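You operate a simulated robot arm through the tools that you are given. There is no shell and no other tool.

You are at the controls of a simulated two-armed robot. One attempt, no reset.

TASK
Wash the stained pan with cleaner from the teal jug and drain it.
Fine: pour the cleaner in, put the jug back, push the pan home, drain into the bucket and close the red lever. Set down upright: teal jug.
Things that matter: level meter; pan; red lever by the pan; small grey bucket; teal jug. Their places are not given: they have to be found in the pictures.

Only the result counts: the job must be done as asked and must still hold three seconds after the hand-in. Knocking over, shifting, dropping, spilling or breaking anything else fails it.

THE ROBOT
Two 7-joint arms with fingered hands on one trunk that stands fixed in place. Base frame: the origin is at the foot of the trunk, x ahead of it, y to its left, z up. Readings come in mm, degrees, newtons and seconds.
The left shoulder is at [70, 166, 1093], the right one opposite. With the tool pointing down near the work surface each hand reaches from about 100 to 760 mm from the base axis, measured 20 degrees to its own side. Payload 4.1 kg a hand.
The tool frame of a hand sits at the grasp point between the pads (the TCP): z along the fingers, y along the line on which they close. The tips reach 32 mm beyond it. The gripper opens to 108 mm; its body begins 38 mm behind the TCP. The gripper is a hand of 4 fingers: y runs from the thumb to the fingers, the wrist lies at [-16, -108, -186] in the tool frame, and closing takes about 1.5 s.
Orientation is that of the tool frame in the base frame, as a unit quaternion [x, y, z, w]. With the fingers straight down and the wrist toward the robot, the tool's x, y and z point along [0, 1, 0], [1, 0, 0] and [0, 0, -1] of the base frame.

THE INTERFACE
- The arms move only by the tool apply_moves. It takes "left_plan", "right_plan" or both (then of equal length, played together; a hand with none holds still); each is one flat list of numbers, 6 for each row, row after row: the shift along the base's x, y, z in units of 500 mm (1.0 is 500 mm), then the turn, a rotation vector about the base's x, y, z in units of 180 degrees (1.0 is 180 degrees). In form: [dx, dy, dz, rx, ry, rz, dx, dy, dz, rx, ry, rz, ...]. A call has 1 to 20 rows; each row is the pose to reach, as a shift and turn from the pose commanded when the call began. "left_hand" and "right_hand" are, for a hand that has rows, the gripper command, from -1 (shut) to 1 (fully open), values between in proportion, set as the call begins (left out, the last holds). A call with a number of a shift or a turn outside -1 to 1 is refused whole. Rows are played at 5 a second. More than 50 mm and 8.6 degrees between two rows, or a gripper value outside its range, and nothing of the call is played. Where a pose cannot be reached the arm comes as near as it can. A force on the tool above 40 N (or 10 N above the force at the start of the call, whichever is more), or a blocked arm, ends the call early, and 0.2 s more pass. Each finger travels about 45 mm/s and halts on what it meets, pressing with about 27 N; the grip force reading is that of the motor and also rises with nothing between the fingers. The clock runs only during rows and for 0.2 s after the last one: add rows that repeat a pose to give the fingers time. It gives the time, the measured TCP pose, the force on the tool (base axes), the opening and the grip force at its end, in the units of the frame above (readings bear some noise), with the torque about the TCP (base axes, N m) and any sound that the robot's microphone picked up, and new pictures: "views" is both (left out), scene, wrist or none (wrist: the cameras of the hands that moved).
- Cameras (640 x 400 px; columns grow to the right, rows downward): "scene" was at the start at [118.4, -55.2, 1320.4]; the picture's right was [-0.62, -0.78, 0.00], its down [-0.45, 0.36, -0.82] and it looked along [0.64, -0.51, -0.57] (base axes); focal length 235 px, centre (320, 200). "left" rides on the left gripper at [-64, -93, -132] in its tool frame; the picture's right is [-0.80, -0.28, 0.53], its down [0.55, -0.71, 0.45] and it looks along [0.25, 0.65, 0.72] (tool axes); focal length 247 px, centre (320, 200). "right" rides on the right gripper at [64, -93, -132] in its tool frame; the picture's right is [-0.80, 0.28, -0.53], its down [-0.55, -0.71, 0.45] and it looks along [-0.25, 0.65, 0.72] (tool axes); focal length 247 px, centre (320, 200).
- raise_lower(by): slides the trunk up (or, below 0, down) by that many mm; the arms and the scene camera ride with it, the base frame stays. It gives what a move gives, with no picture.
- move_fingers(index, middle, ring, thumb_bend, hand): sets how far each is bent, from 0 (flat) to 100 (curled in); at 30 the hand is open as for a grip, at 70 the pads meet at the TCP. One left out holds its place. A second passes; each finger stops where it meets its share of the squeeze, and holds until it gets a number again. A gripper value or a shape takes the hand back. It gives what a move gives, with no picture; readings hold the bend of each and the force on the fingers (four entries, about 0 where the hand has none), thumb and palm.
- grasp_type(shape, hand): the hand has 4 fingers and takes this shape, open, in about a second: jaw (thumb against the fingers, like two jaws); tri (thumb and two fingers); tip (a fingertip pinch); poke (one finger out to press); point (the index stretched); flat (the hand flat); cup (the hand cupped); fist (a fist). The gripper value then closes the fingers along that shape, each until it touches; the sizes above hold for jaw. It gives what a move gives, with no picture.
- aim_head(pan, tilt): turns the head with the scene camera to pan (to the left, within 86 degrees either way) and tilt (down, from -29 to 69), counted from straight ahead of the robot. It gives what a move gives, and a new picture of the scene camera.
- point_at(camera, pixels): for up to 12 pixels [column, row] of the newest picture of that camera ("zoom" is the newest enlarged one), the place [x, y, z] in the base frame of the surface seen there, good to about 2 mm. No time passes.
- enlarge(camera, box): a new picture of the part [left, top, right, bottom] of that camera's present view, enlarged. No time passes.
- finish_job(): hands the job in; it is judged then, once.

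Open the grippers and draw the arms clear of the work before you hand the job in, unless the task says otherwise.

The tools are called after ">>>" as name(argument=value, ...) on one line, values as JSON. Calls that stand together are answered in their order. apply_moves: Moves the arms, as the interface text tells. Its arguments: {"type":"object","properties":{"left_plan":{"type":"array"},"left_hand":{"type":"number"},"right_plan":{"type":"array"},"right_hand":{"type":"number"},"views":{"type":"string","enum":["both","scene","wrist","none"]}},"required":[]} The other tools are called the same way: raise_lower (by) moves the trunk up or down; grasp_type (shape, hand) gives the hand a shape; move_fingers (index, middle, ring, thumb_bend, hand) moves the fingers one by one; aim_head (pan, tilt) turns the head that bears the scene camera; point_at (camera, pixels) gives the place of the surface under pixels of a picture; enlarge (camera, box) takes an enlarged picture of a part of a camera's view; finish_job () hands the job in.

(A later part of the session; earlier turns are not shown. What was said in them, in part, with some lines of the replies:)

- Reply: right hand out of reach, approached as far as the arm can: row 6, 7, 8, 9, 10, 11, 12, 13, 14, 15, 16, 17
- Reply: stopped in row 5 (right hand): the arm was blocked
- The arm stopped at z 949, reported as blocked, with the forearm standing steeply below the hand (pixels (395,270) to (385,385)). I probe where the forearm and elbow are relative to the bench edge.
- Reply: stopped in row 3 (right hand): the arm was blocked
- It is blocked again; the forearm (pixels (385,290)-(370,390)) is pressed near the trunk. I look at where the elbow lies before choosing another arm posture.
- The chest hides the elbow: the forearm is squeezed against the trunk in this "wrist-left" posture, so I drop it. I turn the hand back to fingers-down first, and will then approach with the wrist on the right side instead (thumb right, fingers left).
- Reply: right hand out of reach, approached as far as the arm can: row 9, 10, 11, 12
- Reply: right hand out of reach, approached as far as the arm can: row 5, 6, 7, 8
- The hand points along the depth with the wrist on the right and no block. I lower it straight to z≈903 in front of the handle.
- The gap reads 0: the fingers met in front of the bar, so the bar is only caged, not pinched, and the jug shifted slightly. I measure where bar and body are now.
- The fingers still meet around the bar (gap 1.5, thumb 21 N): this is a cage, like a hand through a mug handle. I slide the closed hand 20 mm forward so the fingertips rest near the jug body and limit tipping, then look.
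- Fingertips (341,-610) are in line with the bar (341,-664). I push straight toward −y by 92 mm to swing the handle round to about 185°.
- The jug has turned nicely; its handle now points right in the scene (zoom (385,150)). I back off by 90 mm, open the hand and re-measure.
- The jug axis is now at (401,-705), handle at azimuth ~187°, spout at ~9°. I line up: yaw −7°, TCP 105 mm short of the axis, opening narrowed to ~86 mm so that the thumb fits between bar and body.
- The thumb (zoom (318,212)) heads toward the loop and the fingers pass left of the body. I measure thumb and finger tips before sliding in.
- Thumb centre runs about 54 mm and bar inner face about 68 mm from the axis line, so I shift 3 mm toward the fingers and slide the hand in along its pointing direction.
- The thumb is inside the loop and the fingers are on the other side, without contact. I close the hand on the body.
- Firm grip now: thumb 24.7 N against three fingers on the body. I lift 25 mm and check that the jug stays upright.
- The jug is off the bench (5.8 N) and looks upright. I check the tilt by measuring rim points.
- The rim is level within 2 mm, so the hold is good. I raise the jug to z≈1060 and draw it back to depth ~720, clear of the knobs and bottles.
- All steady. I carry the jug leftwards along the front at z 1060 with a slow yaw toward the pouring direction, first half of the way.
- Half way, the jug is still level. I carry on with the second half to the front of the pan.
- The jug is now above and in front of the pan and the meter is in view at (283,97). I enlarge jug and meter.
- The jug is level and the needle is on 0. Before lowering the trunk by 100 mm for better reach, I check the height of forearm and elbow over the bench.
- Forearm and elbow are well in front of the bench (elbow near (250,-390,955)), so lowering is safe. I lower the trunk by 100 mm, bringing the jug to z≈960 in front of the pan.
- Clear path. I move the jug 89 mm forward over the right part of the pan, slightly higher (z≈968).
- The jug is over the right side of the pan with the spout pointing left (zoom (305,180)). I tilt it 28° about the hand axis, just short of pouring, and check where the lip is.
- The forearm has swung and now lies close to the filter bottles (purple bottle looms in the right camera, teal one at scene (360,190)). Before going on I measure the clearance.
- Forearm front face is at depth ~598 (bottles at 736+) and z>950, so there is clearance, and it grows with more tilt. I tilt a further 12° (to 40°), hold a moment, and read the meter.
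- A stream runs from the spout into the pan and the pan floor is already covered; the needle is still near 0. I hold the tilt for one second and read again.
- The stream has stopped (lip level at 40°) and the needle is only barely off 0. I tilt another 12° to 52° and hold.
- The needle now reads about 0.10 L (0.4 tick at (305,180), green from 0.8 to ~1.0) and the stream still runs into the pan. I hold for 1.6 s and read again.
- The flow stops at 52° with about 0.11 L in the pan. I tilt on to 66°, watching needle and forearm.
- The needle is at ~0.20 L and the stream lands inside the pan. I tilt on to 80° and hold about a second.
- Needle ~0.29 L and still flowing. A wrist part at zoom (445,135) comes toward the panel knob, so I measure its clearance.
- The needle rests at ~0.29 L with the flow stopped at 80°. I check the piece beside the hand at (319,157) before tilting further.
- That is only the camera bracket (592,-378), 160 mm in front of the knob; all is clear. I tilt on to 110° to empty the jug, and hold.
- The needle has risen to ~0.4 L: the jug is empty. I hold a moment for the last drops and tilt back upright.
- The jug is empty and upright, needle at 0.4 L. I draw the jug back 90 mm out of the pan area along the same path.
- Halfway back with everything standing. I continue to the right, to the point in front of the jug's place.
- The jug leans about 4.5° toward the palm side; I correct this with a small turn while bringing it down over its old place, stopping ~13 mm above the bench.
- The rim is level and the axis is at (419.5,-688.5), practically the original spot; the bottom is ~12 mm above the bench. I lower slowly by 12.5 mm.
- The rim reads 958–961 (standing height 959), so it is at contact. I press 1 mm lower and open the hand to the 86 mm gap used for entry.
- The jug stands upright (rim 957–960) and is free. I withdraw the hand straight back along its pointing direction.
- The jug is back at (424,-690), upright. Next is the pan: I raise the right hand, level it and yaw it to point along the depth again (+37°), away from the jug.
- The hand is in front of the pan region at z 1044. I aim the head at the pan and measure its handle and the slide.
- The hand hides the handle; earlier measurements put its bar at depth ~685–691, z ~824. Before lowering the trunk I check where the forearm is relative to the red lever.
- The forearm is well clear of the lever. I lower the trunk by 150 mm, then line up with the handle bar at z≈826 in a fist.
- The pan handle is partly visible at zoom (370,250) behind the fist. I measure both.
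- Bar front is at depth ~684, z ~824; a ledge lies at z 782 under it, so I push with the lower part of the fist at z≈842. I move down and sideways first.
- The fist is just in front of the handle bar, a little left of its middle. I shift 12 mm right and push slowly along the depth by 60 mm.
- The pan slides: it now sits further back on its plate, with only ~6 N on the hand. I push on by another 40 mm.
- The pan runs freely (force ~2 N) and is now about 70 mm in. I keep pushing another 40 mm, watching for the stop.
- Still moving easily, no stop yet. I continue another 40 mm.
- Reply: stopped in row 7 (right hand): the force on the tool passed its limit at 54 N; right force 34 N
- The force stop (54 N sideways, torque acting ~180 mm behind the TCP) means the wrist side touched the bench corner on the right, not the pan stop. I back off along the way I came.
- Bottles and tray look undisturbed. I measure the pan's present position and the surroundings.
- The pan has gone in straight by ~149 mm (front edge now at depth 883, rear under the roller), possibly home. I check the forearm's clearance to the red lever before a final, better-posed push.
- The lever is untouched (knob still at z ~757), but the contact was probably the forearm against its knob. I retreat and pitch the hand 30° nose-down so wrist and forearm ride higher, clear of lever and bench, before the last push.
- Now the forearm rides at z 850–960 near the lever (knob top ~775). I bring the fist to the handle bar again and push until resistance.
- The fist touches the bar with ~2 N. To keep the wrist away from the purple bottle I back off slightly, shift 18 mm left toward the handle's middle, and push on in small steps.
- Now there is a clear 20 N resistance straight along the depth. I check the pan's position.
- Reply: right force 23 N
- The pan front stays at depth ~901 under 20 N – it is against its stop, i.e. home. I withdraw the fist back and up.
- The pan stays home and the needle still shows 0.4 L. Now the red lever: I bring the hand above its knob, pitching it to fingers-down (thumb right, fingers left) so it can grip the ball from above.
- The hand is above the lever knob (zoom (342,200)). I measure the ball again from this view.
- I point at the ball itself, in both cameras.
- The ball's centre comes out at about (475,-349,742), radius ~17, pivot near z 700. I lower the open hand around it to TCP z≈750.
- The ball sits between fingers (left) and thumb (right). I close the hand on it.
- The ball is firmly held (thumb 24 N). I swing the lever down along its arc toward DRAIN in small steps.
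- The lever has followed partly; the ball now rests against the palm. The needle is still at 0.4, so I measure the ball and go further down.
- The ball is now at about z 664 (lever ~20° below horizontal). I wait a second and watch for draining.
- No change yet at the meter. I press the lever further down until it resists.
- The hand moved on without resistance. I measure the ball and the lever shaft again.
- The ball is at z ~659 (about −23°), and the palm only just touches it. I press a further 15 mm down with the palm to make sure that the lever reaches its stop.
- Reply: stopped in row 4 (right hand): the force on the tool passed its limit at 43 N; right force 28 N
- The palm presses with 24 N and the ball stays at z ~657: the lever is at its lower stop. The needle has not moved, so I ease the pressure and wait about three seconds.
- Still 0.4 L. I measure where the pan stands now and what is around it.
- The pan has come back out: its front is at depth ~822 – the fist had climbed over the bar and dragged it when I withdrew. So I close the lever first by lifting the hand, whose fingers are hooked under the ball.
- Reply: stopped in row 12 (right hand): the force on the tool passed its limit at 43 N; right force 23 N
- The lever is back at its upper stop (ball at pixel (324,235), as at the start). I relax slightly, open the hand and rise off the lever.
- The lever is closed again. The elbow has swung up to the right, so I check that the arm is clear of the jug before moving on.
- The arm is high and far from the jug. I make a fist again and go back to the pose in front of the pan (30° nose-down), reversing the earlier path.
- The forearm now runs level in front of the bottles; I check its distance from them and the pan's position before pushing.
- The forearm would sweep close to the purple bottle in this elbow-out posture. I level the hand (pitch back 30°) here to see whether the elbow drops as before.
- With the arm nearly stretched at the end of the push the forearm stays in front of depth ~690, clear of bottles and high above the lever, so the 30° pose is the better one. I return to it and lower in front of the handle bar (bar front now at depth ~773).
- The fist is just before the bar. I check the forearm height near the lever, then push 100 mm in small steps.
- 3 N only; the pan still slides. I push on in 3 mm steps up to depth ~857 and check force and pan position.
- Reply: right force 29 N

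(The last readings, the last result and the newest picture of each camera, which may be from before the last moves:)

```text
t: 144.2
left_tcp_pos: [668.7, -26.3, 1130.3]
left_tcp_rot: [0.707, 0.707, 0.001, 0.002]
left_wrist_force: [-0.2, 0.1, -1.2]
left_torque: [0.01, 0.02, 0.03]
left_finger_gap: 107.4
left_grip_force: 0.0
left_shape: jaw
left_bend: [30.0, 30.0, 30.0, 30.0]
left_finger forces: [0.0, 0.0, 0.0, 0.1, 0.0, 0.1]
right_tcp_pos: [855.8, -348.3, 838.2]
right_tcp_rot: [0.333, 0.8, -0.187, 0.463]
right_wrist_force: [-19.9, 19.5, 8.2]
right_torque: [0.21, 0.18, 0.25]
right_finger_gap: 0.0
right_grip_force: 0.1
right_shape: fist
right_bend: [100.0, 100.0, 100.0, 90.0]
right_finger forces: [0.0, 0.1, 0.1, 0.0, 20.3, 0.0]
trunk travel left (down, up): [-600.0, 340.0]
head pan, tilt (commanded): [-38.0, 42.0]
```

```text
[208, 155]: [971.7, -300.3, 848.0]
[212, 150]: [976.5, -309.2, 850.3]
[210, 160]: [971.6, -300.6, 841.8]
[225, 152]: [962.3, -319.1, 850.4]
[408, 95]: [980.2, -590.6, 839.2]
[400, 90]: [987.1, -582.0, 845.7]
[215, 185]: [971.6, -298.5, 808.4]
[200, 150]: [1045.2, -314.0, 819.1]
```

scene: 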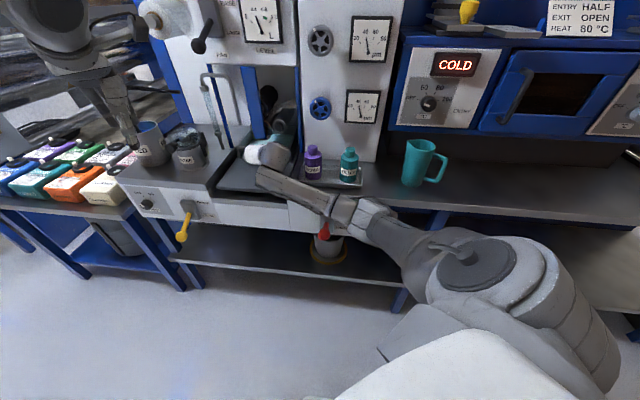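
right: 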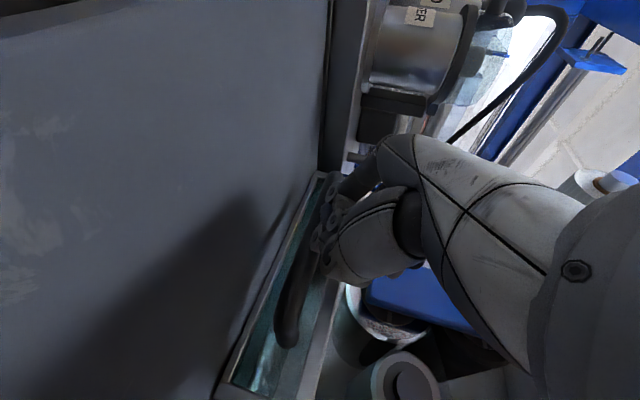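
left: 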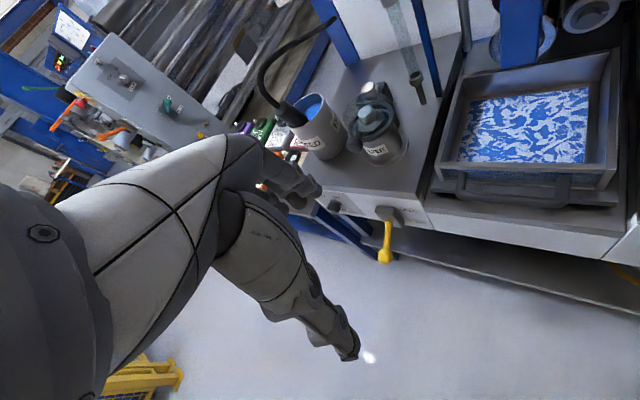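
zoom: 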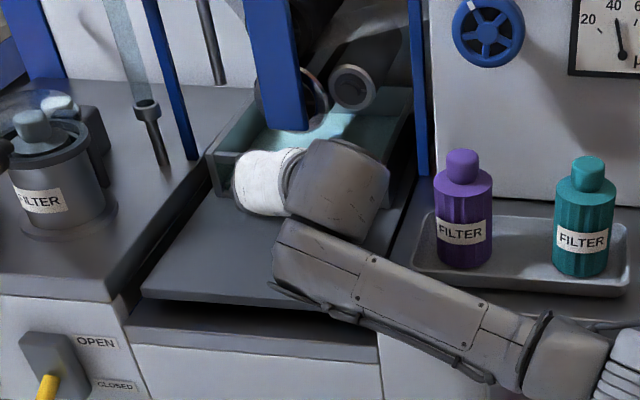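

The pan is against its stop again (28 N, front at depth ~901). This time I relieve 4 mm, lift straight up first, and only then draw back.

>>> apply_moves(right_plan=[-0.006, 0.006, 0.006, 0, 0, 0, -0.008, 0.008, 0.03, 0, 0, 0, -0.008, 0.008, 0.07, 0, 0, 0, -0.008, 0.008, 0.12, 0, 0, 0], views="none")

>>> apply_moves(right_plan=[-0.04, 0.04, 0.01, 0, 0, 0, -0.09, 0.09, 0.01, 0, 0, 0, -0.14, 0.14, 0.01, 0, 0, 0, -0.19, 0.19, 0.01, 0, 0, 0], views="both")

>>> enlarge(camera="scene", box=[215, 100, 325, 220])

>>> point_at(camera="right", pixels=[[275, 200], [240, 265], [215, 325], [235, 250], [250, 240], [230, 290], [260, 290], [280, 300]])

```text
t: 145.2
left_tcp_pos: [672.6, -31.1, 1127.8]
left_tcp_rot: [0.707, 0.707, 0.0, 0.0]
left_wrist_force: [-0.4, -0.2, -0.3]
left_torque: [0.01, -0.06, 0.0]
left_finger_gap: 107.8
left_grip_force: 0.0
left_shape: jaw
left_bend: [30.0, 30.0, 30.0, 30.0]
left_finger forces: [0.0, 0.1, 0.0, 0.1, 0.1, 0.0]
right_tcp_pos: [853.4, -348.9, 891.4]
right_tcp_rot: [0.335, 0.8, -0.189, 0.461]
right_wrist_force: [0.3, -0.1, -0.1]
right_torque: [-0.01, -0.04, 0.02]
right_finger_gap: 0.0
right_grip_force: 0.1
right_shape: fist
right_bend: [100.0, 100.0, 100.0, 84.0]
right_finger forces: [0.0, 0.0, 0.0, 0.0, 0.0, 0.0]
trunk travel left (down, up): [-600.0, 340.0]
head pan, tilt (commanded): [-38.0, 42.0]
```

```text
t: 146.2
left_tcp_pos: [671.9, -28.6, 1128.2]
left_tcp_rot: [0.707, 0.707, -0.001, 0.0]
left_wrist_force: [0.0, 0.6, 0.1]
left_torque: [0.02, -0.02, 0.02]
left_finger_gap: 107.8
left_grip_force: 0.1
left_shape: jaw
left_bend: [30.0, 30.0, 30.0, 30.0]
left_finger forces: [0.1, 0.0, 0.0, 0.0, 0.0, 0.1]
right_tcp_pos: [757.3, -252.2, 898.3]
right_tcp_rot: [0.335, 0.8, -0.189, 0.461]
right_wrist_force: [-0.8, 1.0, -1.1]
right_torque: [-0.01, -0.02, 0.0]
right_finger_gap: 0.0
right_grip_force: 0.0
right_shape: fist
right_bend: [100.0, 100.0, 100.0, 84.0]
right_finger forces: [0.0, 0.1, 0.0, 0.0, 0.1, 0.0]
trunk travel left (down, up): [-600.0, 340.0]
head pan, tilt (commanded): [-38.0, 42.0]
```

scene: 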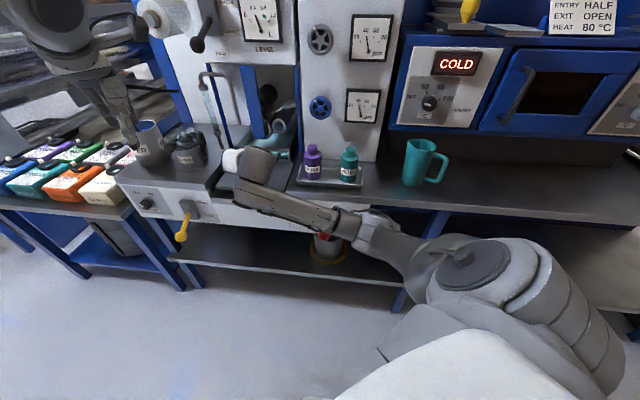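
right: 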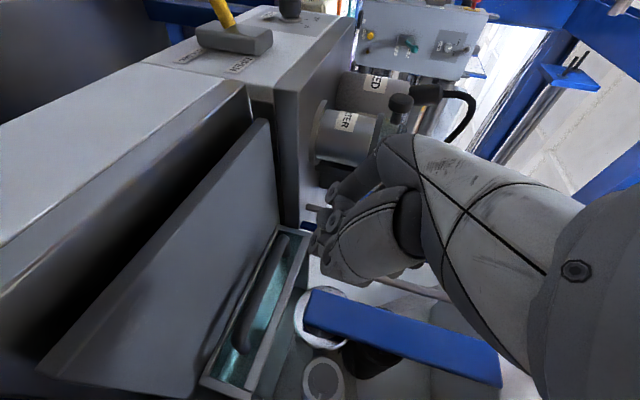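

```text
3.33 times, centred on (270, 160) of scene
```

zoom: 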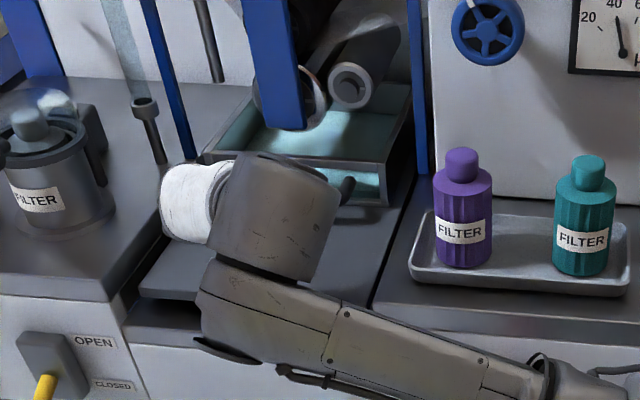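

```text
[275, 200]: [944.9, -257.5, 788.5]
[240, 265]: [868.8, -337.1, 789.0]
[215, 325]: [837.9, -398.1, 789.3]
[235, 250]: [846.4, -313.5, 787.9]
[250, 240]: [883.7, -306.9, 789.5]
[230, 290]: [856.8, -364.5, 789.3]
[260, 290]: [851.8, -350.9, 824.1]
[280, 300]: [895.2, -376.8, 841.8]
```

The pan stays home now (bar at depth ~850, front ~901). Back to the red lever: I swing the hand above the knob again, fingers down.

>>> apply_moves(right_plan=[-0.0565, -0.0196, 0.002, 0.0236, 0.0236, 0, -0.1129, -0.0391, 0.004, 0.0471, 0.0471, 0, -0.1694, -0.0587, 0.006, 0.0707, 0.0707, 0, -0.2258, -0.0782, 0.008, 0.0943, 0.0943, 0, -0.2823, -0.0978, 0.01, 0.1179, 0.1179, 0, -0.3388, -0.1174, 0.012, 0.1414, 0.1414, 0, -0.3952, -0.1369, 0.014, 0.165, 0.165, 0, -0.4517, -0.1565, 0.016, 0.1886, 0.1886, 0, -0.5081, -0.176, 0.018, 0.2121, 0.2121, 0, -0.5646, -0.1956, 0.02, 0.2357, 0.2357, 0], views="none")

>>> grasp_type(shape="jaw", hand="right")

>>> apply_moves(right_plan=[0, 0, -0.06, 0, 0, 0, 0, 0, -0.12, 0, 0, 0, 0, 0, -0.18, 0, 0, 0, 0, 0, -0.24, 0, 0, 0, 0, 0, -0.28, 0, 0, 0, 0, 0, -0.312, 0, 0, 0], views="both")

>>> enlarge(camera="scene", box=[280, 180, 380, 270])

>>> enlarge(camera="scene", box=[205, 60, 325, 200])

```text
t: 148.4
left_tcp_pos: [671.8, -30.1, 1129.5]
left_tcp_rot: [0.707, 0.707, 0.0, 0.0]
left_wrist_force: [0.2, 0.3, 0.2]
left_torque: [-0.03, -0.01, 0.03]
left_finger_gap: 107.5
left_grip_force: 0.1
left_shape: jaw
left_bend: [30.0, 30.0, 30.0, 30.0]
left_finger forces: [0.1, 0.1, 0.0, 0.0, 0.0, 0.0]
right_tcp_pos: [475.6, -352.5, 908.7]
right_tcp_rot: [0.385, 0.923, 0.002, -0.004]
right_wrist_force: [0.2, -0.6, 0.6]
right_torque: [0.01, -0.01, 0.01]
right_finger_gap: 0.0
right_grip_force: 0.1
right_shape: fist
right_bend: [100.0, 100.0, 100.0, 84.0]
right_finger forces: [0.1, 0.0, 0.1, 0.1, 0.0, 0.1]
trunk travel left (down, up): [-600.0, 340.0]
head pan, tilt (commanded): [-38.0, 42.0]
```

```text
t: 149.3
left_tcp_pos: [674.2, -29.5, 1127.3]
left_tcp_rot: [0.707, 0.707, 0.0, -0.001]
left_wrist_force: [-0.9, -0.3, -0.5]
left_torque: [-0.01, -0.02, 0.02]
left_finger_gap: 107.6
left_grip_force: 0.0
left_shape: jaw
left_bend: [30.0, 30.0, 30.0, 30.0]
left_finger forces: [0.0, 0.0, 0.0, 0.1, 0.0, 0.0]
right_tcp_pos: [474.9, -352.6, 907.7]
right_tcp_rot: [0.386, 0.923, 0.0, -0.002]
right_wrist_force: [0.5, 0.1, -0.2]
right_torque: [0.0, 0.0, 0.0]
right_finger_gap: 107.7
right_grip_force: 0.0
right_shape: jaw
right_bend: [30.0, 30.0, 30.0, 30.0]
right_finger forces: [0.0, 0.0, 0.1, 0.0, 0.0, 0.0]
trunk travel left (down, up): [-600.0, 340.0]
head pan, tilt (commanded): [-38.0, 42.0]
```

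```text
t: 150.7
left_tcp_pos: [672.2, -30.2, 1128.1]
left_tcp_rot: [0.707, 0.707, 0.0, 0.0]
left_wrist_force: [0.6, -0.7, 0.0]
left_torque: [0.01, 0.02, 0.0]
left_finger_gap: 107.8
left_grip_force: 0.1
left_shape: jaw
left_bend: [30.0, 30.0, 30.0, 30.0]
left_finger forces: [0.0, 0.1, 0.0, 0.1, 0.1, 0.0]
right_tcp_pos: [475.3, -350.8, 750.7]
right_tcp_rot: [0.386, 0.922, 0.0, -0.003]
right_wrist_force: [-0.2, -1.0, 0.8]
right_torque: [0.05, -0.03, -0.02]
right_finger_gap: 107.8
right_grip_force: 0.1
right_shape: jaw
right_bend: [30.0, 30.0, 30.0, 30.0]
right_finger forces: [0.1, 0.1, 0.1, 0.0, 0.0, 0.0]
trunk travel left (down, up): [-600.0, 340.0]
head pan, tilt (commanded): [-38.0, 42.0]
```

scene: 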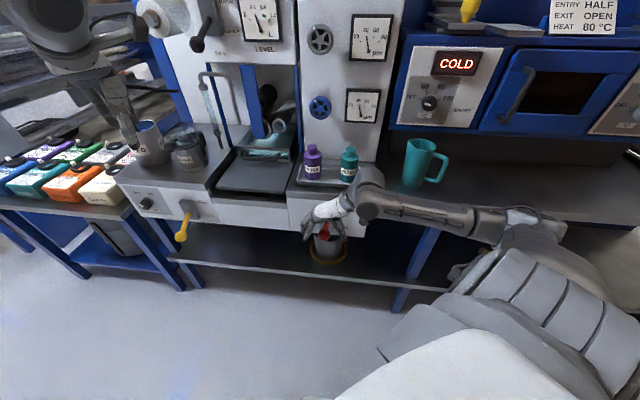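
right: 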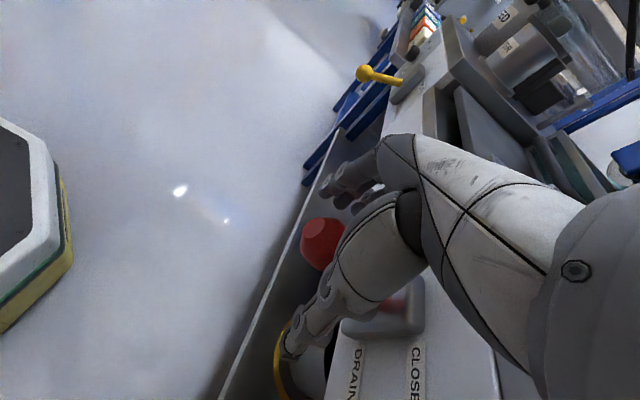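

```text
4.44 times, centred on (330, 225) of scene
```

zoom: 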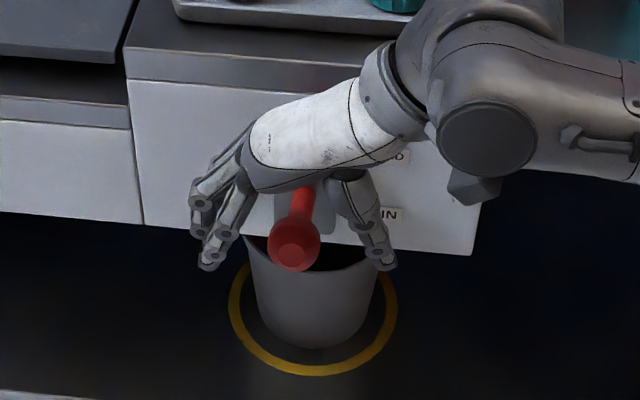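

```text
2.86 times, centred on (265, 130) of scene
```

zoom: 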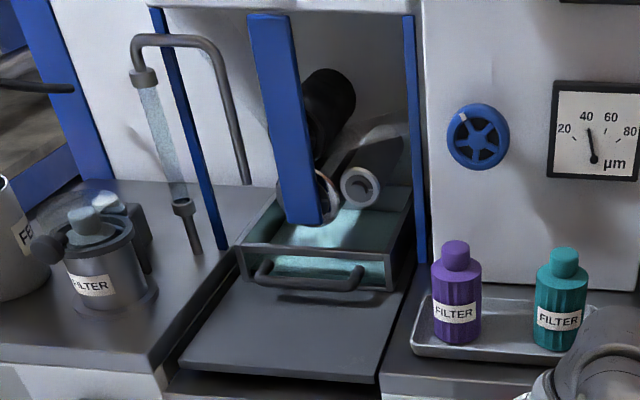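

The pan is clearly home in the picture. I close on the ball and swing the lever down to its stop, pressing with the palm at the end.

>>> apply_moves(right_plan=[0, 0, 0, 0, 0, 0, 0, 0, 0, 0, 0, 0, 0, 0, 0, 0, 0, 0, 0, 0, 0, 0, 0, 0, 0, 0, 0, 0, 0, 0, 0, 0, 0, 0, 0, 0, 0, 0, 0, 0, 0, 0, 0, 0, 0, 0, 0, 0], right_hand=-1, views="none")

>>> apply_moves(right_plan=[-0.0036, 0.0036, -0.0147, 0, 0, 0, -0.0072, 0.0072, -0.0294, 0, 0, 0, -0.0092, 0.0092, -0.0439, 0, 0, 0, -0.0112, 0.0112, -0.0584, 0, 0, 0, -0.0118, 0.0118, -0.0713, 0, 0, 0, -0.0123, 0.0123, -0.0842, 0, 0, 0, -0.0118, 0.0118, -0.0972, 0, 0, 0, -0.0112, 0.0112, -0.1102, 0, 0, 0, -0.0092, 0.0092, -0.1246, 0, 0, 0, -0.0072, 0.0072, -0.139, 0, 0, 0, -0.0036, 0.0036, -0.1537, 0, 0, 0, 0, 0, -0.1684, 0, 0, 0, 0, 0, -0.184, 0, 0, 0, 0, 0, -0.2, 0, 0, 0, 0, 0, -0.212, 0, 0, 0, 0, 0, -0.222, 0, 0, 0], views="both")

>>> enlarge(camera="scene", box=[280, 200, 380, 290])

>>> enlarge(camera="scene", box=[220, 0, 300, 60])

>>> point_at(camera="scene", pixels=[[324, 251], [324, 248], [322, 250], [327, 250], [325, 254]])

```text
t: 152.5
left_tcp_pos: [674.4, -30.7, 1127.4]
left_tcp_rot: [0.707, 0.707, 0.0, -0.001]
left_wrist_force: [0.3, -0.2, -0.2]
left_torque: [-0.01, -0.01, 0.01]
left_finger_gap: 107.7
left_grip_force: 0.2
left_shape: jaw
left_bend: [30.0, 30.0, 30.0, 30.0]
left_finger forces: [0.1, 0.0, 0.1, 0.0, 0.1, 0.0]
right_tcp_pos: [475.3, -351.6, 750.9]
right_tcp_rot: [0.386, 0.923, 0.001, -0.003]
right_wrist_force: [-2.0, -0.6, -9.7]
right_torque: [0.03, -0.03, 0.1]
right_finger_gap: 22.3
right_grip_force: 27.3
right_shape: jaw
right_bend: [73.0, 58.0, 59.0, 75.0]
right_finger forces: [12.0, 5.6, 3.4, 0.1, 23.9, 0.0]
trunk travel left (down, up): [-600.0, 340.0]
head pan, tilt (commanded): [-38.0, 42.0]
```

```text
t: 155.9
left_tcp_pos: [673.0, -29.8, 1128.5]
left_tcp_rot: [0.708, 0.707, 0.001, 0.0]
left_wrist_force: [0.5, 0.4, 0.5]
left_torque: [0.05, -0.02, 0.0]
left_finger_gap: 107.7
left_grip_force: 0.1
left_shape: jaw
left_bend: [30.0, 30.0, 30.0, 30.0]
left_finger forces: [0.0, 0.0, 0.0, 0.1, 0.0, 0.1]
right_tcp_pos: [476.8, -352.7, 640.3]
right_tcp_rot: [0.386, 0.923, 0.0, -0.002]
right_wrist_force: [-1.0, -5.1, -0.5]
right_torque: [0.09, -0.03, 0.06]
right_finger_gap: 18.0
right_grip_force: 27.0
right_shape: jaw
right_bend: [74.0, 74.0, 65.0, 81.0]
right_finger forces: [0.0, 0.1, 0.0, 0.0, 4.6, 0.1]
trunk travel left (down, up): [-600.0, 340.0]
head pan, tilt (commanded): [-38.0, 42.0]
```

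scene: 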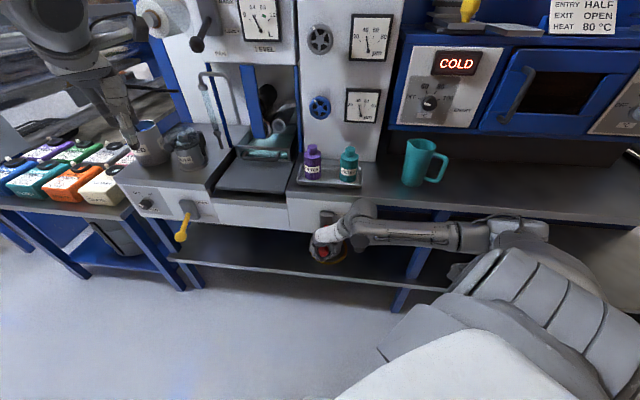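
right: 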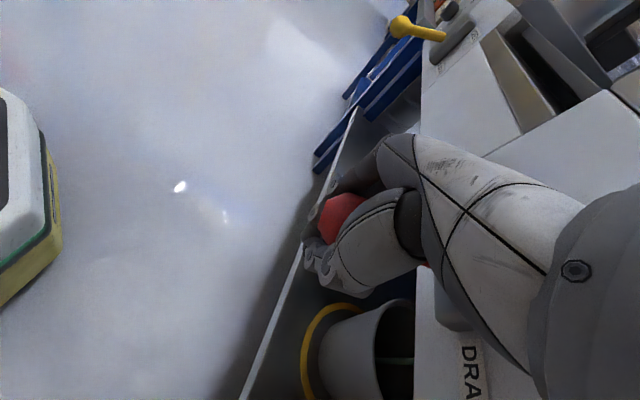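

```text
4.44 times, centred on (330, 245) of scene
```

zoom: 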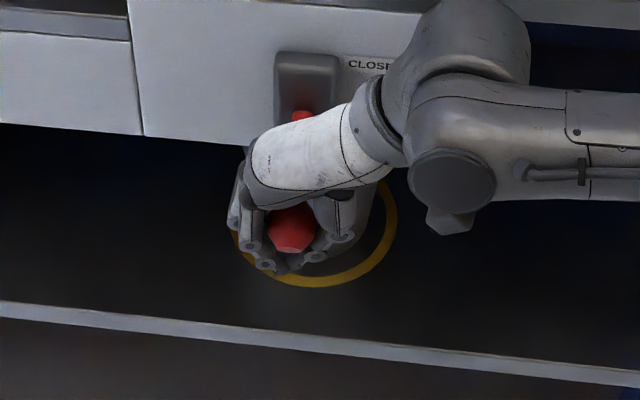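

```text
6.67 times, centred on (260, 30) of scene
```

zoom: 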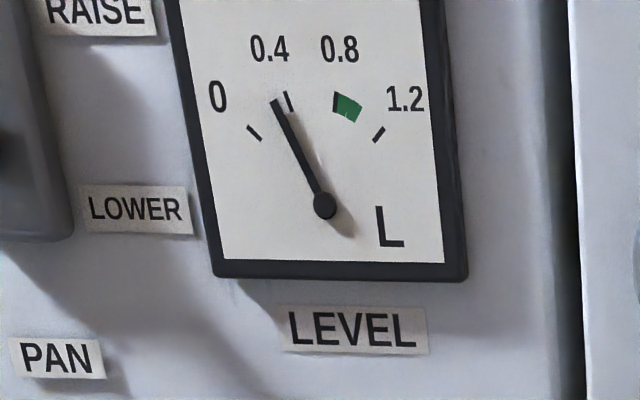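

```text
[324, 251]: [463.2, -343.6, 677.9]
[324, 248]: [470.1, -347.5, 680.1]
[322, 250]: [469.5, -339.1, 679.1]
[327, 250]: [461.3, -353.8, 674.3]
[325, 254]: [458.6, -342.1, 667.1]
```

It drains: a stream falls into the bucket (right camera (390,360)) and the needle has dropped to ~0.33. I press the lever a touch lower and hold while it runs.

>>> apply_moves(right_plan=[0, 0, -0.006, 0, 0, 0, 0, 0, -0.012, 0, 0, 0, 0, 0, -0.012, 0, 0, 0, 0, 0, -0.012, 0, 0, 0, 0, 0, -0.012, 0, 0, 0, 0, 0, -0.012, 0, 0, 0, 0, 0, -0.012, 0, 0, 0, 0, 0, -0.012, 0, 0, 0, 0, 0, -0.012, 0, 0, 0, 0, 0, -0.012, 0, 0, 0, 0, 0, -0.012, 0, 0, 0, 0, 0, -0.012, 0, 0, 0, 0, 0, -0.012, 0, 0, 0, 0, 0, -0.012, 0, 0, 0, 0, 0, -0.012, 0, 0, 0], views="both")

>>> enlarge(camera="scene", box=[220, 0, 300, 60])

>>> enlarge(camera="right", box=[280, 260, 480, 400])

```text
t: 159.1
left_tcp_pos: [672.9, -30.3, 1127.4]
left_tcp_rot: [0.708, 0.707, 0.0, 0.0]
left_wrist_force: [0.0, 0.1, -0.1]
left_torque: [0.0, 0.02, 0.0]
left_finger_gap: 107.7
left_grip_force: 0.0
left_shape: jaw
left_bend: [30.0, 30.0, 30.0, 30.0]
left_finger forces: [0.0, 0.0, 0.0, 0.0, 0.1, 0.0]
right_tcp_pos: [475.9, -350.7, 635.0]
right_tcp_rot: [0.386, 0.923, 0.001, -0.002]
right_wrist_force: [-2.0, -3.2, -3.0]
right_torque: [0.08, -0.04, 0.03]
right_finger_gap: 17.7
right_grip_force: 27.3
right_shape: jaw
right_bend: [74.0, 74.0, 65.0, 81.0]
right_finger forces: [0.0, 0.0, 0.0, 0.0, 4.3, 0.1]
trunk travel left (down, up): [-600.0, 340.0]
head pan, tilt (commanded): [-38.0, 42.0]
```

scene: 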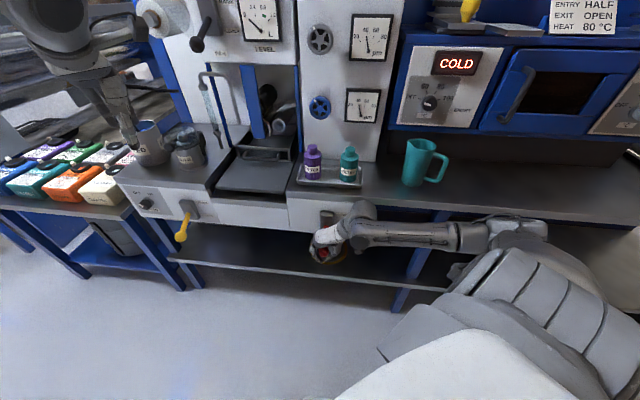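
right: 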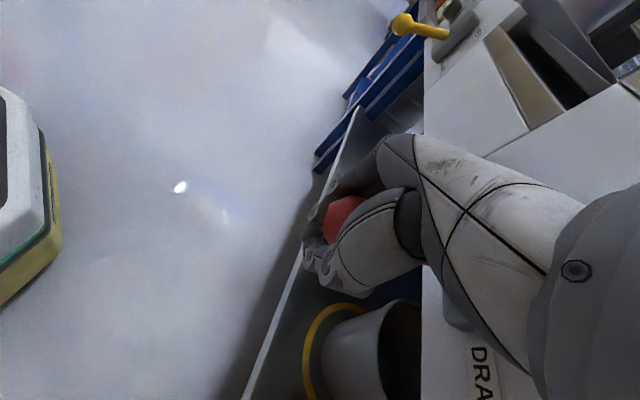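

```text
6.67 times, centred on (260, 30) of scene
```

zoom: 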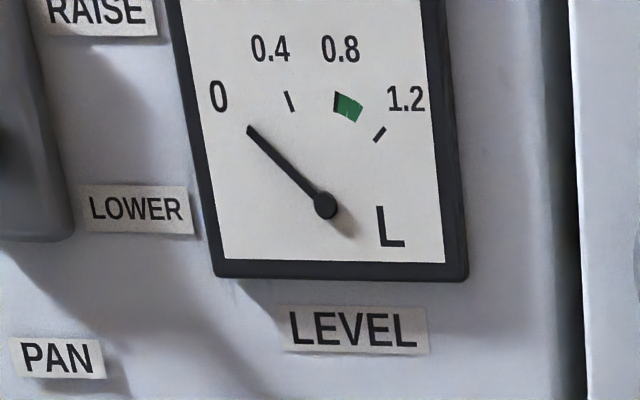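

```text
2.86 times, centred on (380, 330) of right
```

zoom: 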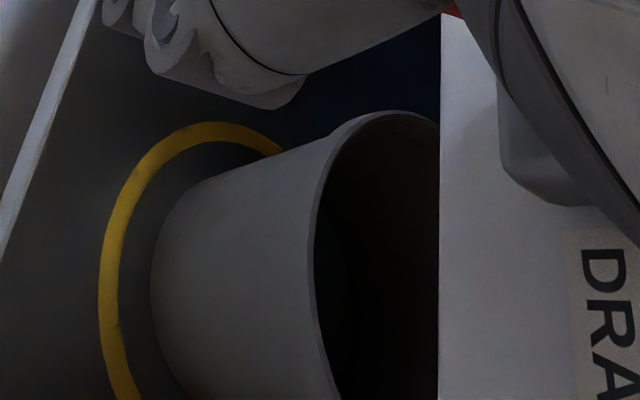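

The needle is at 0: drained. I look into the pan to see that it is empty and clean.

>>> enlarge(camera="scene", box=[205, 60, 325, 200])

>>> apply_moves(right_plan=[0, 0, 0, 0, 0, 0, 0, 0, 0, 0, 0, 0, 0, 0, 0, 0, 0, 0, 0, 0, 0, 0, 0, 0, 0, 0, 0, 0, 0, 0], views="scene")

>>> enlarge(camera="scene", box=[220, 105, 310, 195])

>>> enlarge(camera="scene", box=[220, 0, 300, 60])

```text
2.86 times, centred on (265, 130) of scene
```

zoom: 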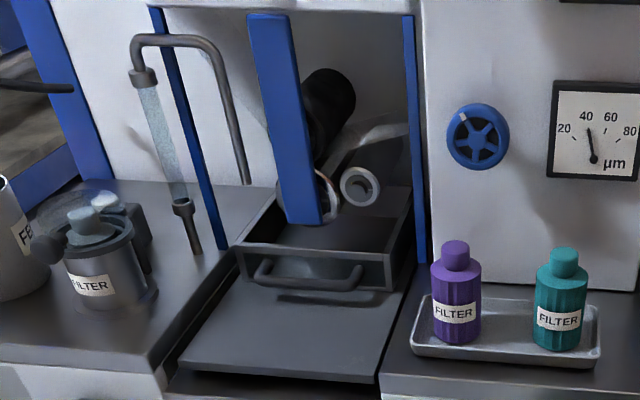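

```text
t: 160.3
left_tcp_pos: [673.1, -29.7, 1127.7]
left_tcp_rot: [0.707, 0.707, 0.0, 0.0]
left_wrist_force: [0.7, -0.7, -0.3]
left_torque: [0.0, -0.01, 0.03]
left_finger_gap: 107.7
left_grip_force: 0.1
left_shape: jaw
left_bend: [30.0, 30.0, 30.0, 30.0]
left_finger forces: [0.0, 0.0, 0.0, 0.1, 0.0, 0.0]
right_tcp_pos: [476.0, -351.2, 633.5]
right_tcp_rot: [0.386, 0.923, 0.001, -0.002]
right_wrist_force: [-1.1, -4.3, -1.6]
right_torque: [0.09, -0.06, 0.02]
right_finger_gap: 17.7
right_grip_force: 27.3
right_shape: jaw
right_bend: [74.0, 74.0, 65.0, 81.0]
right_finger forces: [0.0, 0.1, 0.0, 0.0, 4.3, 0.0]
trunk travel left (down, up): [-600.0, 340.0]
head pan, tilt (commanded): [-38.0, 42.0]
```

scene: 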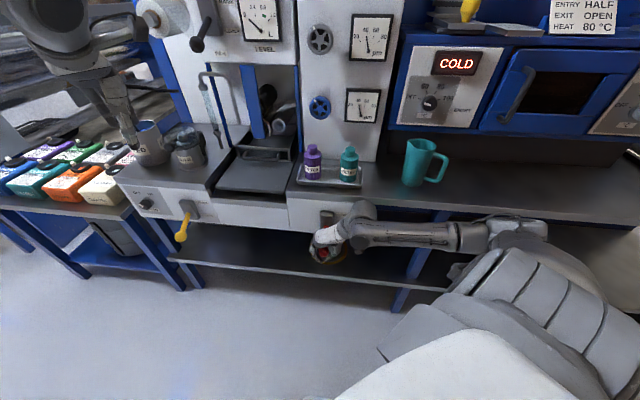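

```text
4.44 times, centred on (265, 150) of scene
```

zoom: 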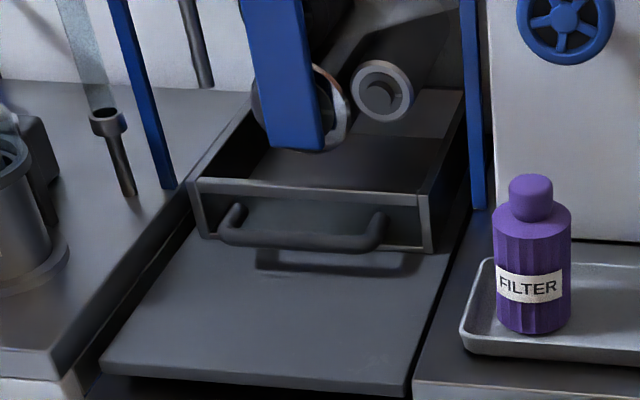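

```text
6.67 times, centred on (260, 30) of scene
```

zoom: 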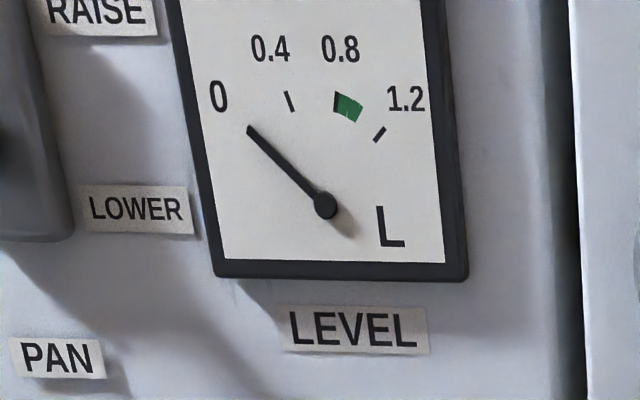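

The pan is empty and clean, needle at 0. I close the red lever by lifting the hooked fingers along the arc up to its stop.

>>> apply_moves(right_plan=[-0.004, 0.004, 0.02, 0, 0, 0, -0.008, 0.008, 0.04, 0, 0, 0, -0.012, 0.012, 0.06, 0, 0, 0, -0.015, 0.015, 0.08, 0, 0, 0, -0.016, 0.016, 0.1, 0, 0, 0, -0.016, 0.016, 0.12, 0, 0, 0, -0.014, 0.014, 0.14, 0, 0, 0, -0.011, 0.011, 0.16, 0, 0, 0, -0.007, 0.007, 0.18, 0, 0, 0, -0.003, 0.003, 0.195, 0, 0, 0, -0.002, 0.002, 0.21, 0, 0, 0, -0.002, 0.002, 0.225, 0, 0, 0], views="both")

>>> enlarge(camera="scene", box=[280, 180, 380, 270])

>>> point_at(camera="scene", pixels=[[324, 235], [324, 232], [321, 235], [328, 235], [324, 238]])

```text
t: 162.8
left_tcp_pos: [674.9, -30.2, 1127.0]
left_tcp_rot: [0.707, 0.708, 0.001, -0.001]
left_wrist_force: [-0.7, 0.2, 0.8]
left_torque: [-0.05, -0.01, -0.01]
left_finger_gap: 107.5
left_grip_force: 0.1
left_shape: jaw
left_bend: [30.0, 30.0, 30.0, 30.0]
left_finger forces: [0.1, 0.0, 0.1, 0.1, 0.0, 0.0]
right_tcp_pos: [470.4, -353.0, 734.1]
right_tcp_rot: [0.387, 0.922, -0.003, -0.012]
right_wrist_force: [-2.4, -3.6, -21.5]
right_torque: [-0.01, -0.05, -0.03]
right_finger_gap: 19.5
right_grip_force: 26.9
right_shape: jaw
right_bend: [74.0, 74.0, 65.0, 80.0]
right_finger forces: [7.6, 0.0, 0.6, 0.1, 19.5, 0.0]
trunk travel left (down, up): [-600.0, 340.0]
head pan, tilt (commanded): [-38.0, 42.0]
stopped in row 12 (right hand): the force on the tool passed its limit at 44 N (the readings are from after the stop); the commanded pose is now the measured one
```

scene: 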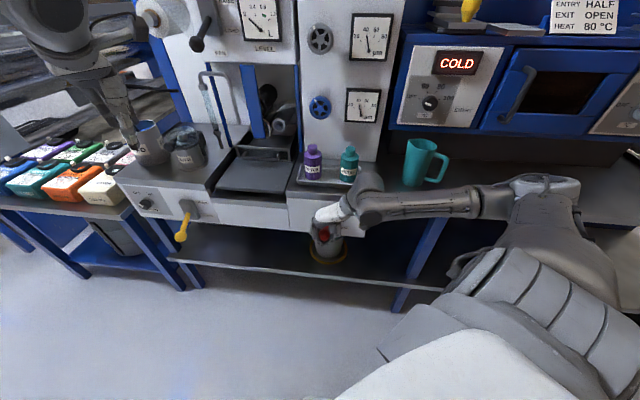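
right: 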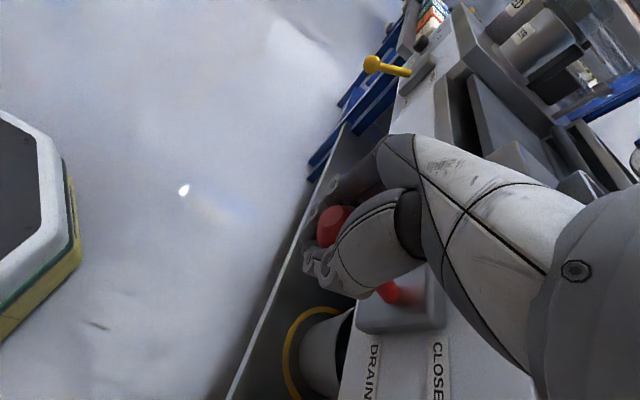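

```text
4.44 times, centred on (330, 225) of scene
```

zoom: 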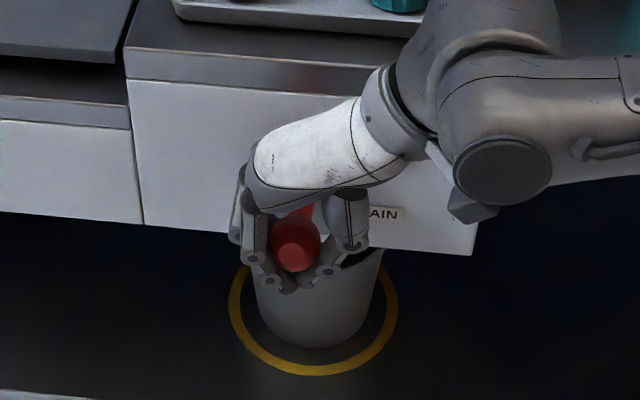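

```text
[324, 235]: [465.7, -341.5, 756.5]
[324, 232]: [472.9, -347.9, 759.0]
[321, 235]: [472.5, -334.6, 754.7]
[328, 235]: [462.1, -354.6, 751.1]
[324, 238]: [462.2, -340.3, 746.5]
```

The ball is back at its closed position (z ~756 on its face, as at the start). I relax, open the hand and rise clear of the lever.

>>> apply_moves(right_plan=[0.005, 0, -0.003, 0, 0, 0, 0.005, 0, -0.003, 0, 0, 0, 0.005, 0, -0.003, 0, 0, 0, 0.005, 0, -0.003, 0, 0, 0, 0.005, 0, -0.003, 0, 0, 0, 0.005, 0, -0.003, 0, 0, 0, 0.005, 0, -0.003, 0, 0, 0, 0.005, 0, -0.003, 0, 0, 0], right_hand=1, views="none")

>>> apply_moves(right_plan=[0, 0, 0.04, 0, 0, 0, 0, 0, 0.1, 0, 0, 0, 0, 0, 0.16, 0, 0, 0, 0, 0, 0.22, 0, 0, 0, 0, 0, 0.28, 0, 0, 0, 0, 0, 0.36, 0, 0, 0], views="both")

>>> enlarge(camera="scene", box=[280, 180, 380, 270])

>>> point_at(camera="scene", pixels=[[324, 235], [324, 232], [321, 235], [328, 235], [326, 227], [324, 230]])

```text
t: 164.6
left_tcp_pos: [673.1, -30.3, 1127.8]
left_tcp_rot: [0.707, 0.707, 0.001, -0.001]
left_wrist_force: [-0.5, 0.7, 1.2]
left_torque: [-0.01, 0.03, -0.01]
left_finger_gap: 107.8
left_grip_force: 0.1
left_shape: jaw
left_bend: [30.0, 30.0, 30.0, 30.0]
left_finger forces: [0.1, 0.0, 0.0, 0.1, 0.0, 0.0]
right_tcp_pos: [475.1, -349.8, 736.1]
right_tcp_rot: [0.386, 0.922, -0.001, -0.009]
right_wrist_force: [-0.4, 0.5, 0.0]
right_torque: [0.01, 0.0, 0.02]
right_finger_gap: 107.6
right_grip_force: 0.0
right_shape: jaw
right_bend: [30.0, 30.0, 30.0, 30.0]
right_finger forces: [0.0, 0.1, 0.1, 0.1, 0.0, 0.0]
trunk travel left (down, up): [-600.0, 340.0]
head pan, tilt (commanded): [-38.0, 42.0]
```

```text
t: 166.0
left_tcp_pos: [672.8, -28.8, 1127.4]
left_tcp_rot: [0.707, 0.708, 0.0, 0.0]
left_wrist_force: [-0.2, 0.2, 0.0]
left_torque: [-0.04, 0.0, 0.02]
left_finger_gap: 107.8
left_grip_force: 0.2
left_shape: jaw
left_bend: [30.0, 30.0, 30.0, 30.0]
left_finger forces: [0.1, 0.0, 0.0, 0.0, 0.0, 0.0]
right_tcp_pos: [473.4, -351.2, 917.2]
right_tcp_rot: [0.387, 0.922, -0.002, -0.007]
right_wrist_force: [-0.4, 0.9, 0.5]
right_torque: [-0.01, 0.01, -0.01]
right_finger_gap: 107.5
right_grip_force: 0.0
right_shape: jaw
right_bend: [30.0, 30.0, 30.0, 30.0]
right_finger forces: [0.0, 0.1, 0.0, 0.0, 0.0, 0.0]
trunk travel left (down, up): [-600.0, 340.0]
head pan, tilt (commanded): [-38.0, 42.0]
```

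scene: 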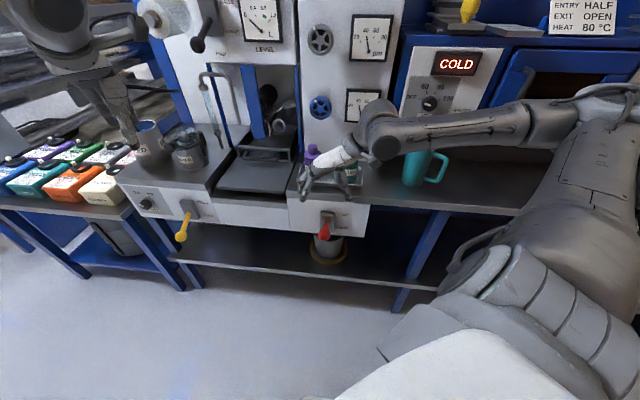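
right: 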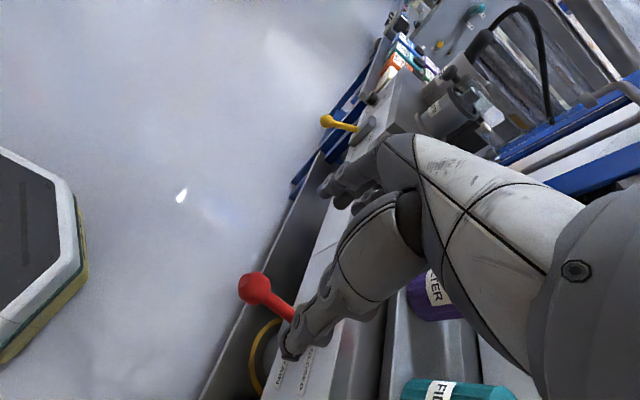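

```text
4.44 times, centred on (330, 225) of scene
```

zoom: 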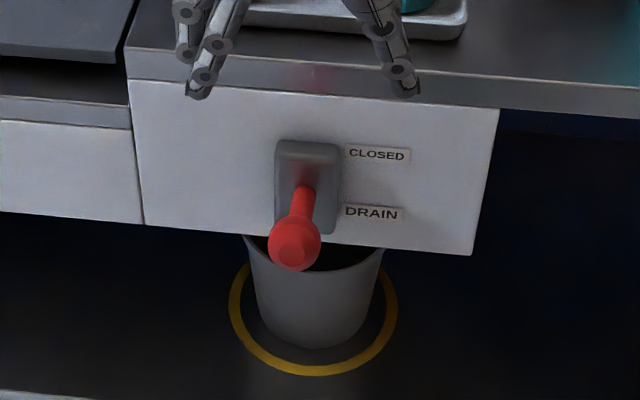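

```text
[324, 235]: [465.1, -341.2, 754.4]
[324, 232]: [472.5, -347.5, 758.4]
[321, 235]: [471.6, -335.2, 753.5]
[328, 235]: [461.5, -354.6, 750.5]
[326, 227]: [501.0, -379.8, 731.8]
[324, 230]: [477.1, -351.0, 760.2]
```

The lever is closed and free. I draw the right hand up and back toward its starting pose, clear of the work.

>>> apply_moves(right_plan=[0, 0, 0.06, 0, 0, 0, -0.02, -0.02, 0.12, 0, 0, -0.03, -0.05, -0.06, 0.18, 0, 0, -0.06, -0.08, -0.1, 0.24, 0, 0, -0.09, -0.11, -0.14, 0.3, 0, 0, -0.12, -0.14, -0.18, 0.36, 0, 0, -0.15, -0.17, -0.22, 0.42, 0, 0, -0.18, -0.2, -0.26, 0.46, 0, 0, -0.21, -0.2, -0.3, 0.5, 0, 0, -0.24], views="both")

>>> aim_head(pan=-42, tilt=38)

>>> enlarge(camera="scene", box=[190, 20, 350, 260])

>>> enlarge(camera="scene", box=[270, 120, 470, 290])

```text
t: 168.0
left_tcp_pos: [673.6, -31.0, 1128.1]
left_tcp_rot: [0.707, 0.707, 0.0, 0.0]
left_wrist_force: [0.3, -1.1, 0.3]
left_torque: [0.01, -0.01, -0.01]
left_finger_gap: 108.0
left_grip_force: 0.1
left_shape: jaw
left_bend: [30.0, 30.0, 30.0, 30.0]
left_finger forces: [0.0, 0.0, 0.1, 0.1, 0.0, 0.0]
right_tcp_pos: [375.6, -502.0, 1166.1]
right_tcp_rot: [0.699, 0.715, 0.002, -0.008]
right_wrist_force: [0.3, -0.2, 0.3]
right_torque: [-0.01, 0.01, 0.02]
right_finger_gap: 107.5
right_grip_force: 0.0
right_shape: jaw
right_bend: [30.0, 30.0, 30.0, 30.0]
right_finger forces: [0.1, 0.1, 0.0, 0.0, 0.0, 0.0]
trunk travel left (down, up): [-600.0, 340.0]
head pan, tilt (commanded): [-38.0, 42.0]
```

scene: 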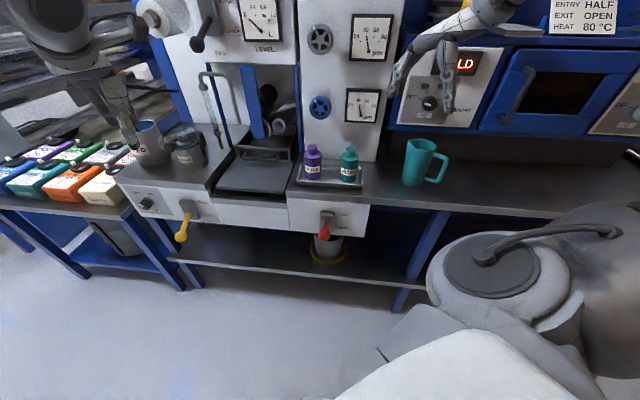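
right: 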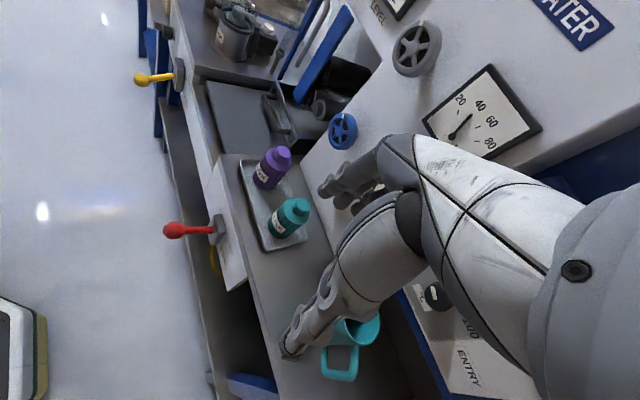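

```text
t: 168.7
left_tcp_pos: [673.0, -29.2, 1127.5]
left_tcp_rot: [0.707, 0.707, 0.0, -0.001]
left_wrist_force: [-0.2, -0.1, -0.3]
left_torque: [0.0, 0.02, 0.02]
left_finger_gap: 107.8
left_grip_force: 0.0
left_shape: jaw
left_bend: [30.0, 30.0, 30.0, 30.0]
left_finger forces: [0.0, 0.0, 0.0, 0.0, 0.1, 0.1]
right_tcp_pos: [375.5, -500.5, 1166.2]
right_tcp_rot: [0.699, 0.715, 0.001, -0.008]
right_wrist_force: [-0.3, -0.5, -0.1]
right_torque: [0.0, -0.03, -0.04]
right_finger_gap: 107.7
right_grip_force: 0.1
right_shape: jaw
right_bend: [30.0, 30.0, 30.0, 30.0]
right_finger forces: [0.0, 0.1, 0.0, 0.0, 0.0, 0.0]
trunk travel left (down, up): [-600.0, 340.0]
head pan, tilt (commanded): [-42.0, 38.0]
```

scene: 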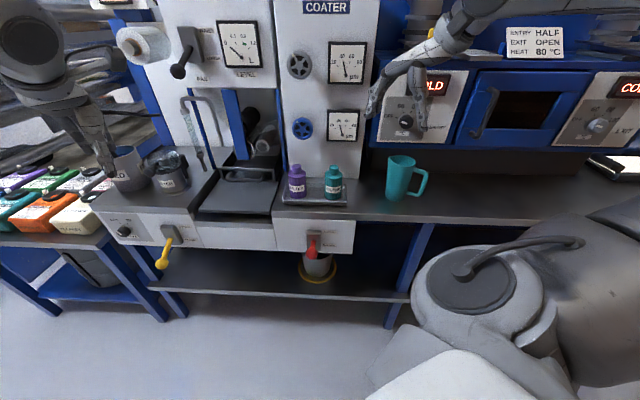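

```text
1.67 times, centred on (270, 140) of scene
```

zoom: 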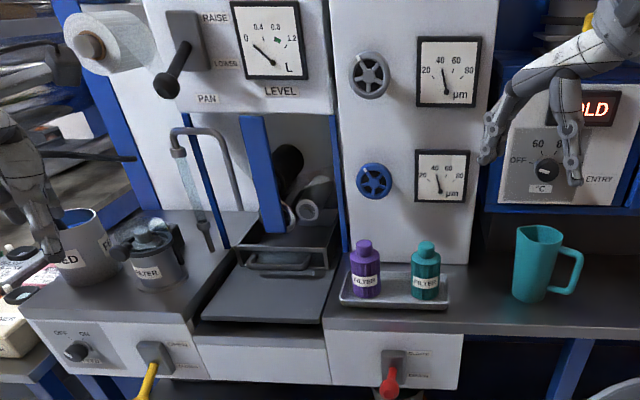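

```text
2.35 times, centred on (370, 205) of scene
```

zoom: 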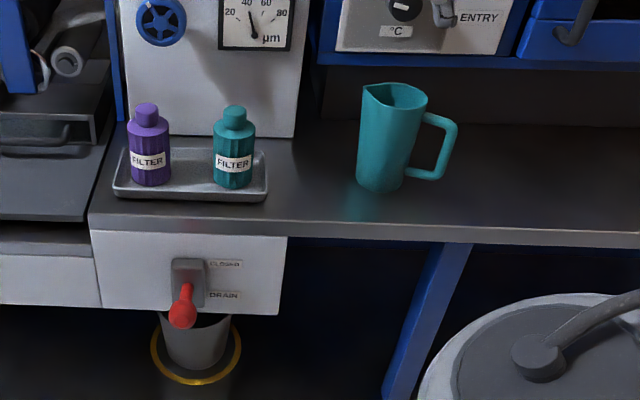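

All looks in order: jug upright, lever up, needle 0, pan in. I verify pan, jug and lever positions one last time.

>>> enlarge(camera="scene", box=[190, 140, 300, 225])

>>> point_at(camera="zoom", pixels=[[212, 172], [462, 180], [250, 215], [330, 230], [420, 215], [300, 170], [300, 195], [220, 190]])

>>> point_at(camera="scene", pixels=[[390, 157], [402, 155], [413, 160], [392, 163], [425, 175], [390, 195], [312, 251], [312, 240]])

```text
4.71 times, centred on (245, 182) of scene
```

zoom: 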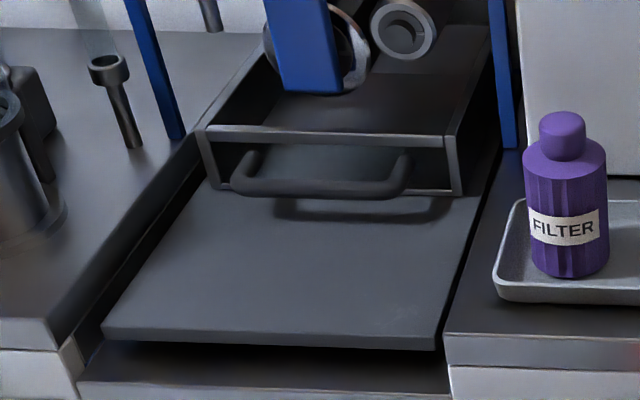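

```text
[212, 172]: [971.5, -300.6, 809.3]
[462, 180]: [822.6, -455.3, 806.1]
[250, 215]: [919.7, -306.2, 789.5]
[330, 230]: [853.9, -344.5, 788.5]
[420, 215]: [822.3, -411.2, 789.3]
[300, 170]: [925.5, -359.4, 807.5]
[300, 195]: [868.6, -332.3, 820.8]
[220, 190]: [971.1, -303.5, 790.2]
```

```text
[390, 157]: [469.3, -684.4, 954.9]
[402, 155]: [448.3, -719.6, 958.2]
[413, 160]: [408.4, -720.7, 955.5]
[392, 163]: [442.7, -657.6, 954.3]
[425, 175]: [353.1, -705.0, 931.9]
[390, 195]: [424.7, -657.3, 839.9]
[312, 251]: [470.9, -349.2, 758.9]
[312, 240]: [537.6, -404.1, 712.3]
```

The pan front is at depth ~900–903 (home), the jug stands upright at its place, the lever is closed, the meter reads 0, and both hands are open and clear. I hand in the job.

>>> finish_job()

```text
The job is handed in.
```

I've handed the job in. The stained pan was washed with the cleaner from the teal jug and drained into the grey bucket. These are the last readings from the cameras and meter:

- **Pan:** it is pushed home against its stop, empty, with no blue stains visible.
- **Level meter:** it reads 0. The jug held about 0.4 L and I poured all of it in. That is below the meter's green band (about 0.8–1.0 L), which the jug's contents could not reach.
- **Red lever:** it is back up at CLOSED.
- **Teal jug:** it stands upright and empty within about 5 mm of where it started. It is turned about 50°, because I had to rotate it on the bench to get a firm grip.

Two things did not go cleanly. The fist dragged the pan part-way out after my first push, so I opened the lever with the pan not home. The level did not drop, so nothing drained. I closed the lever, pushed the pan home again, and then drained it. During the first push my forearm or wrist also touched something on the right, stopping at 54 N. I think it was the knob of the red lever. The lever and bottles showed no change afterwards.

Both grippers are open. The right hand is back near its start pose, and the left arm was never moved.
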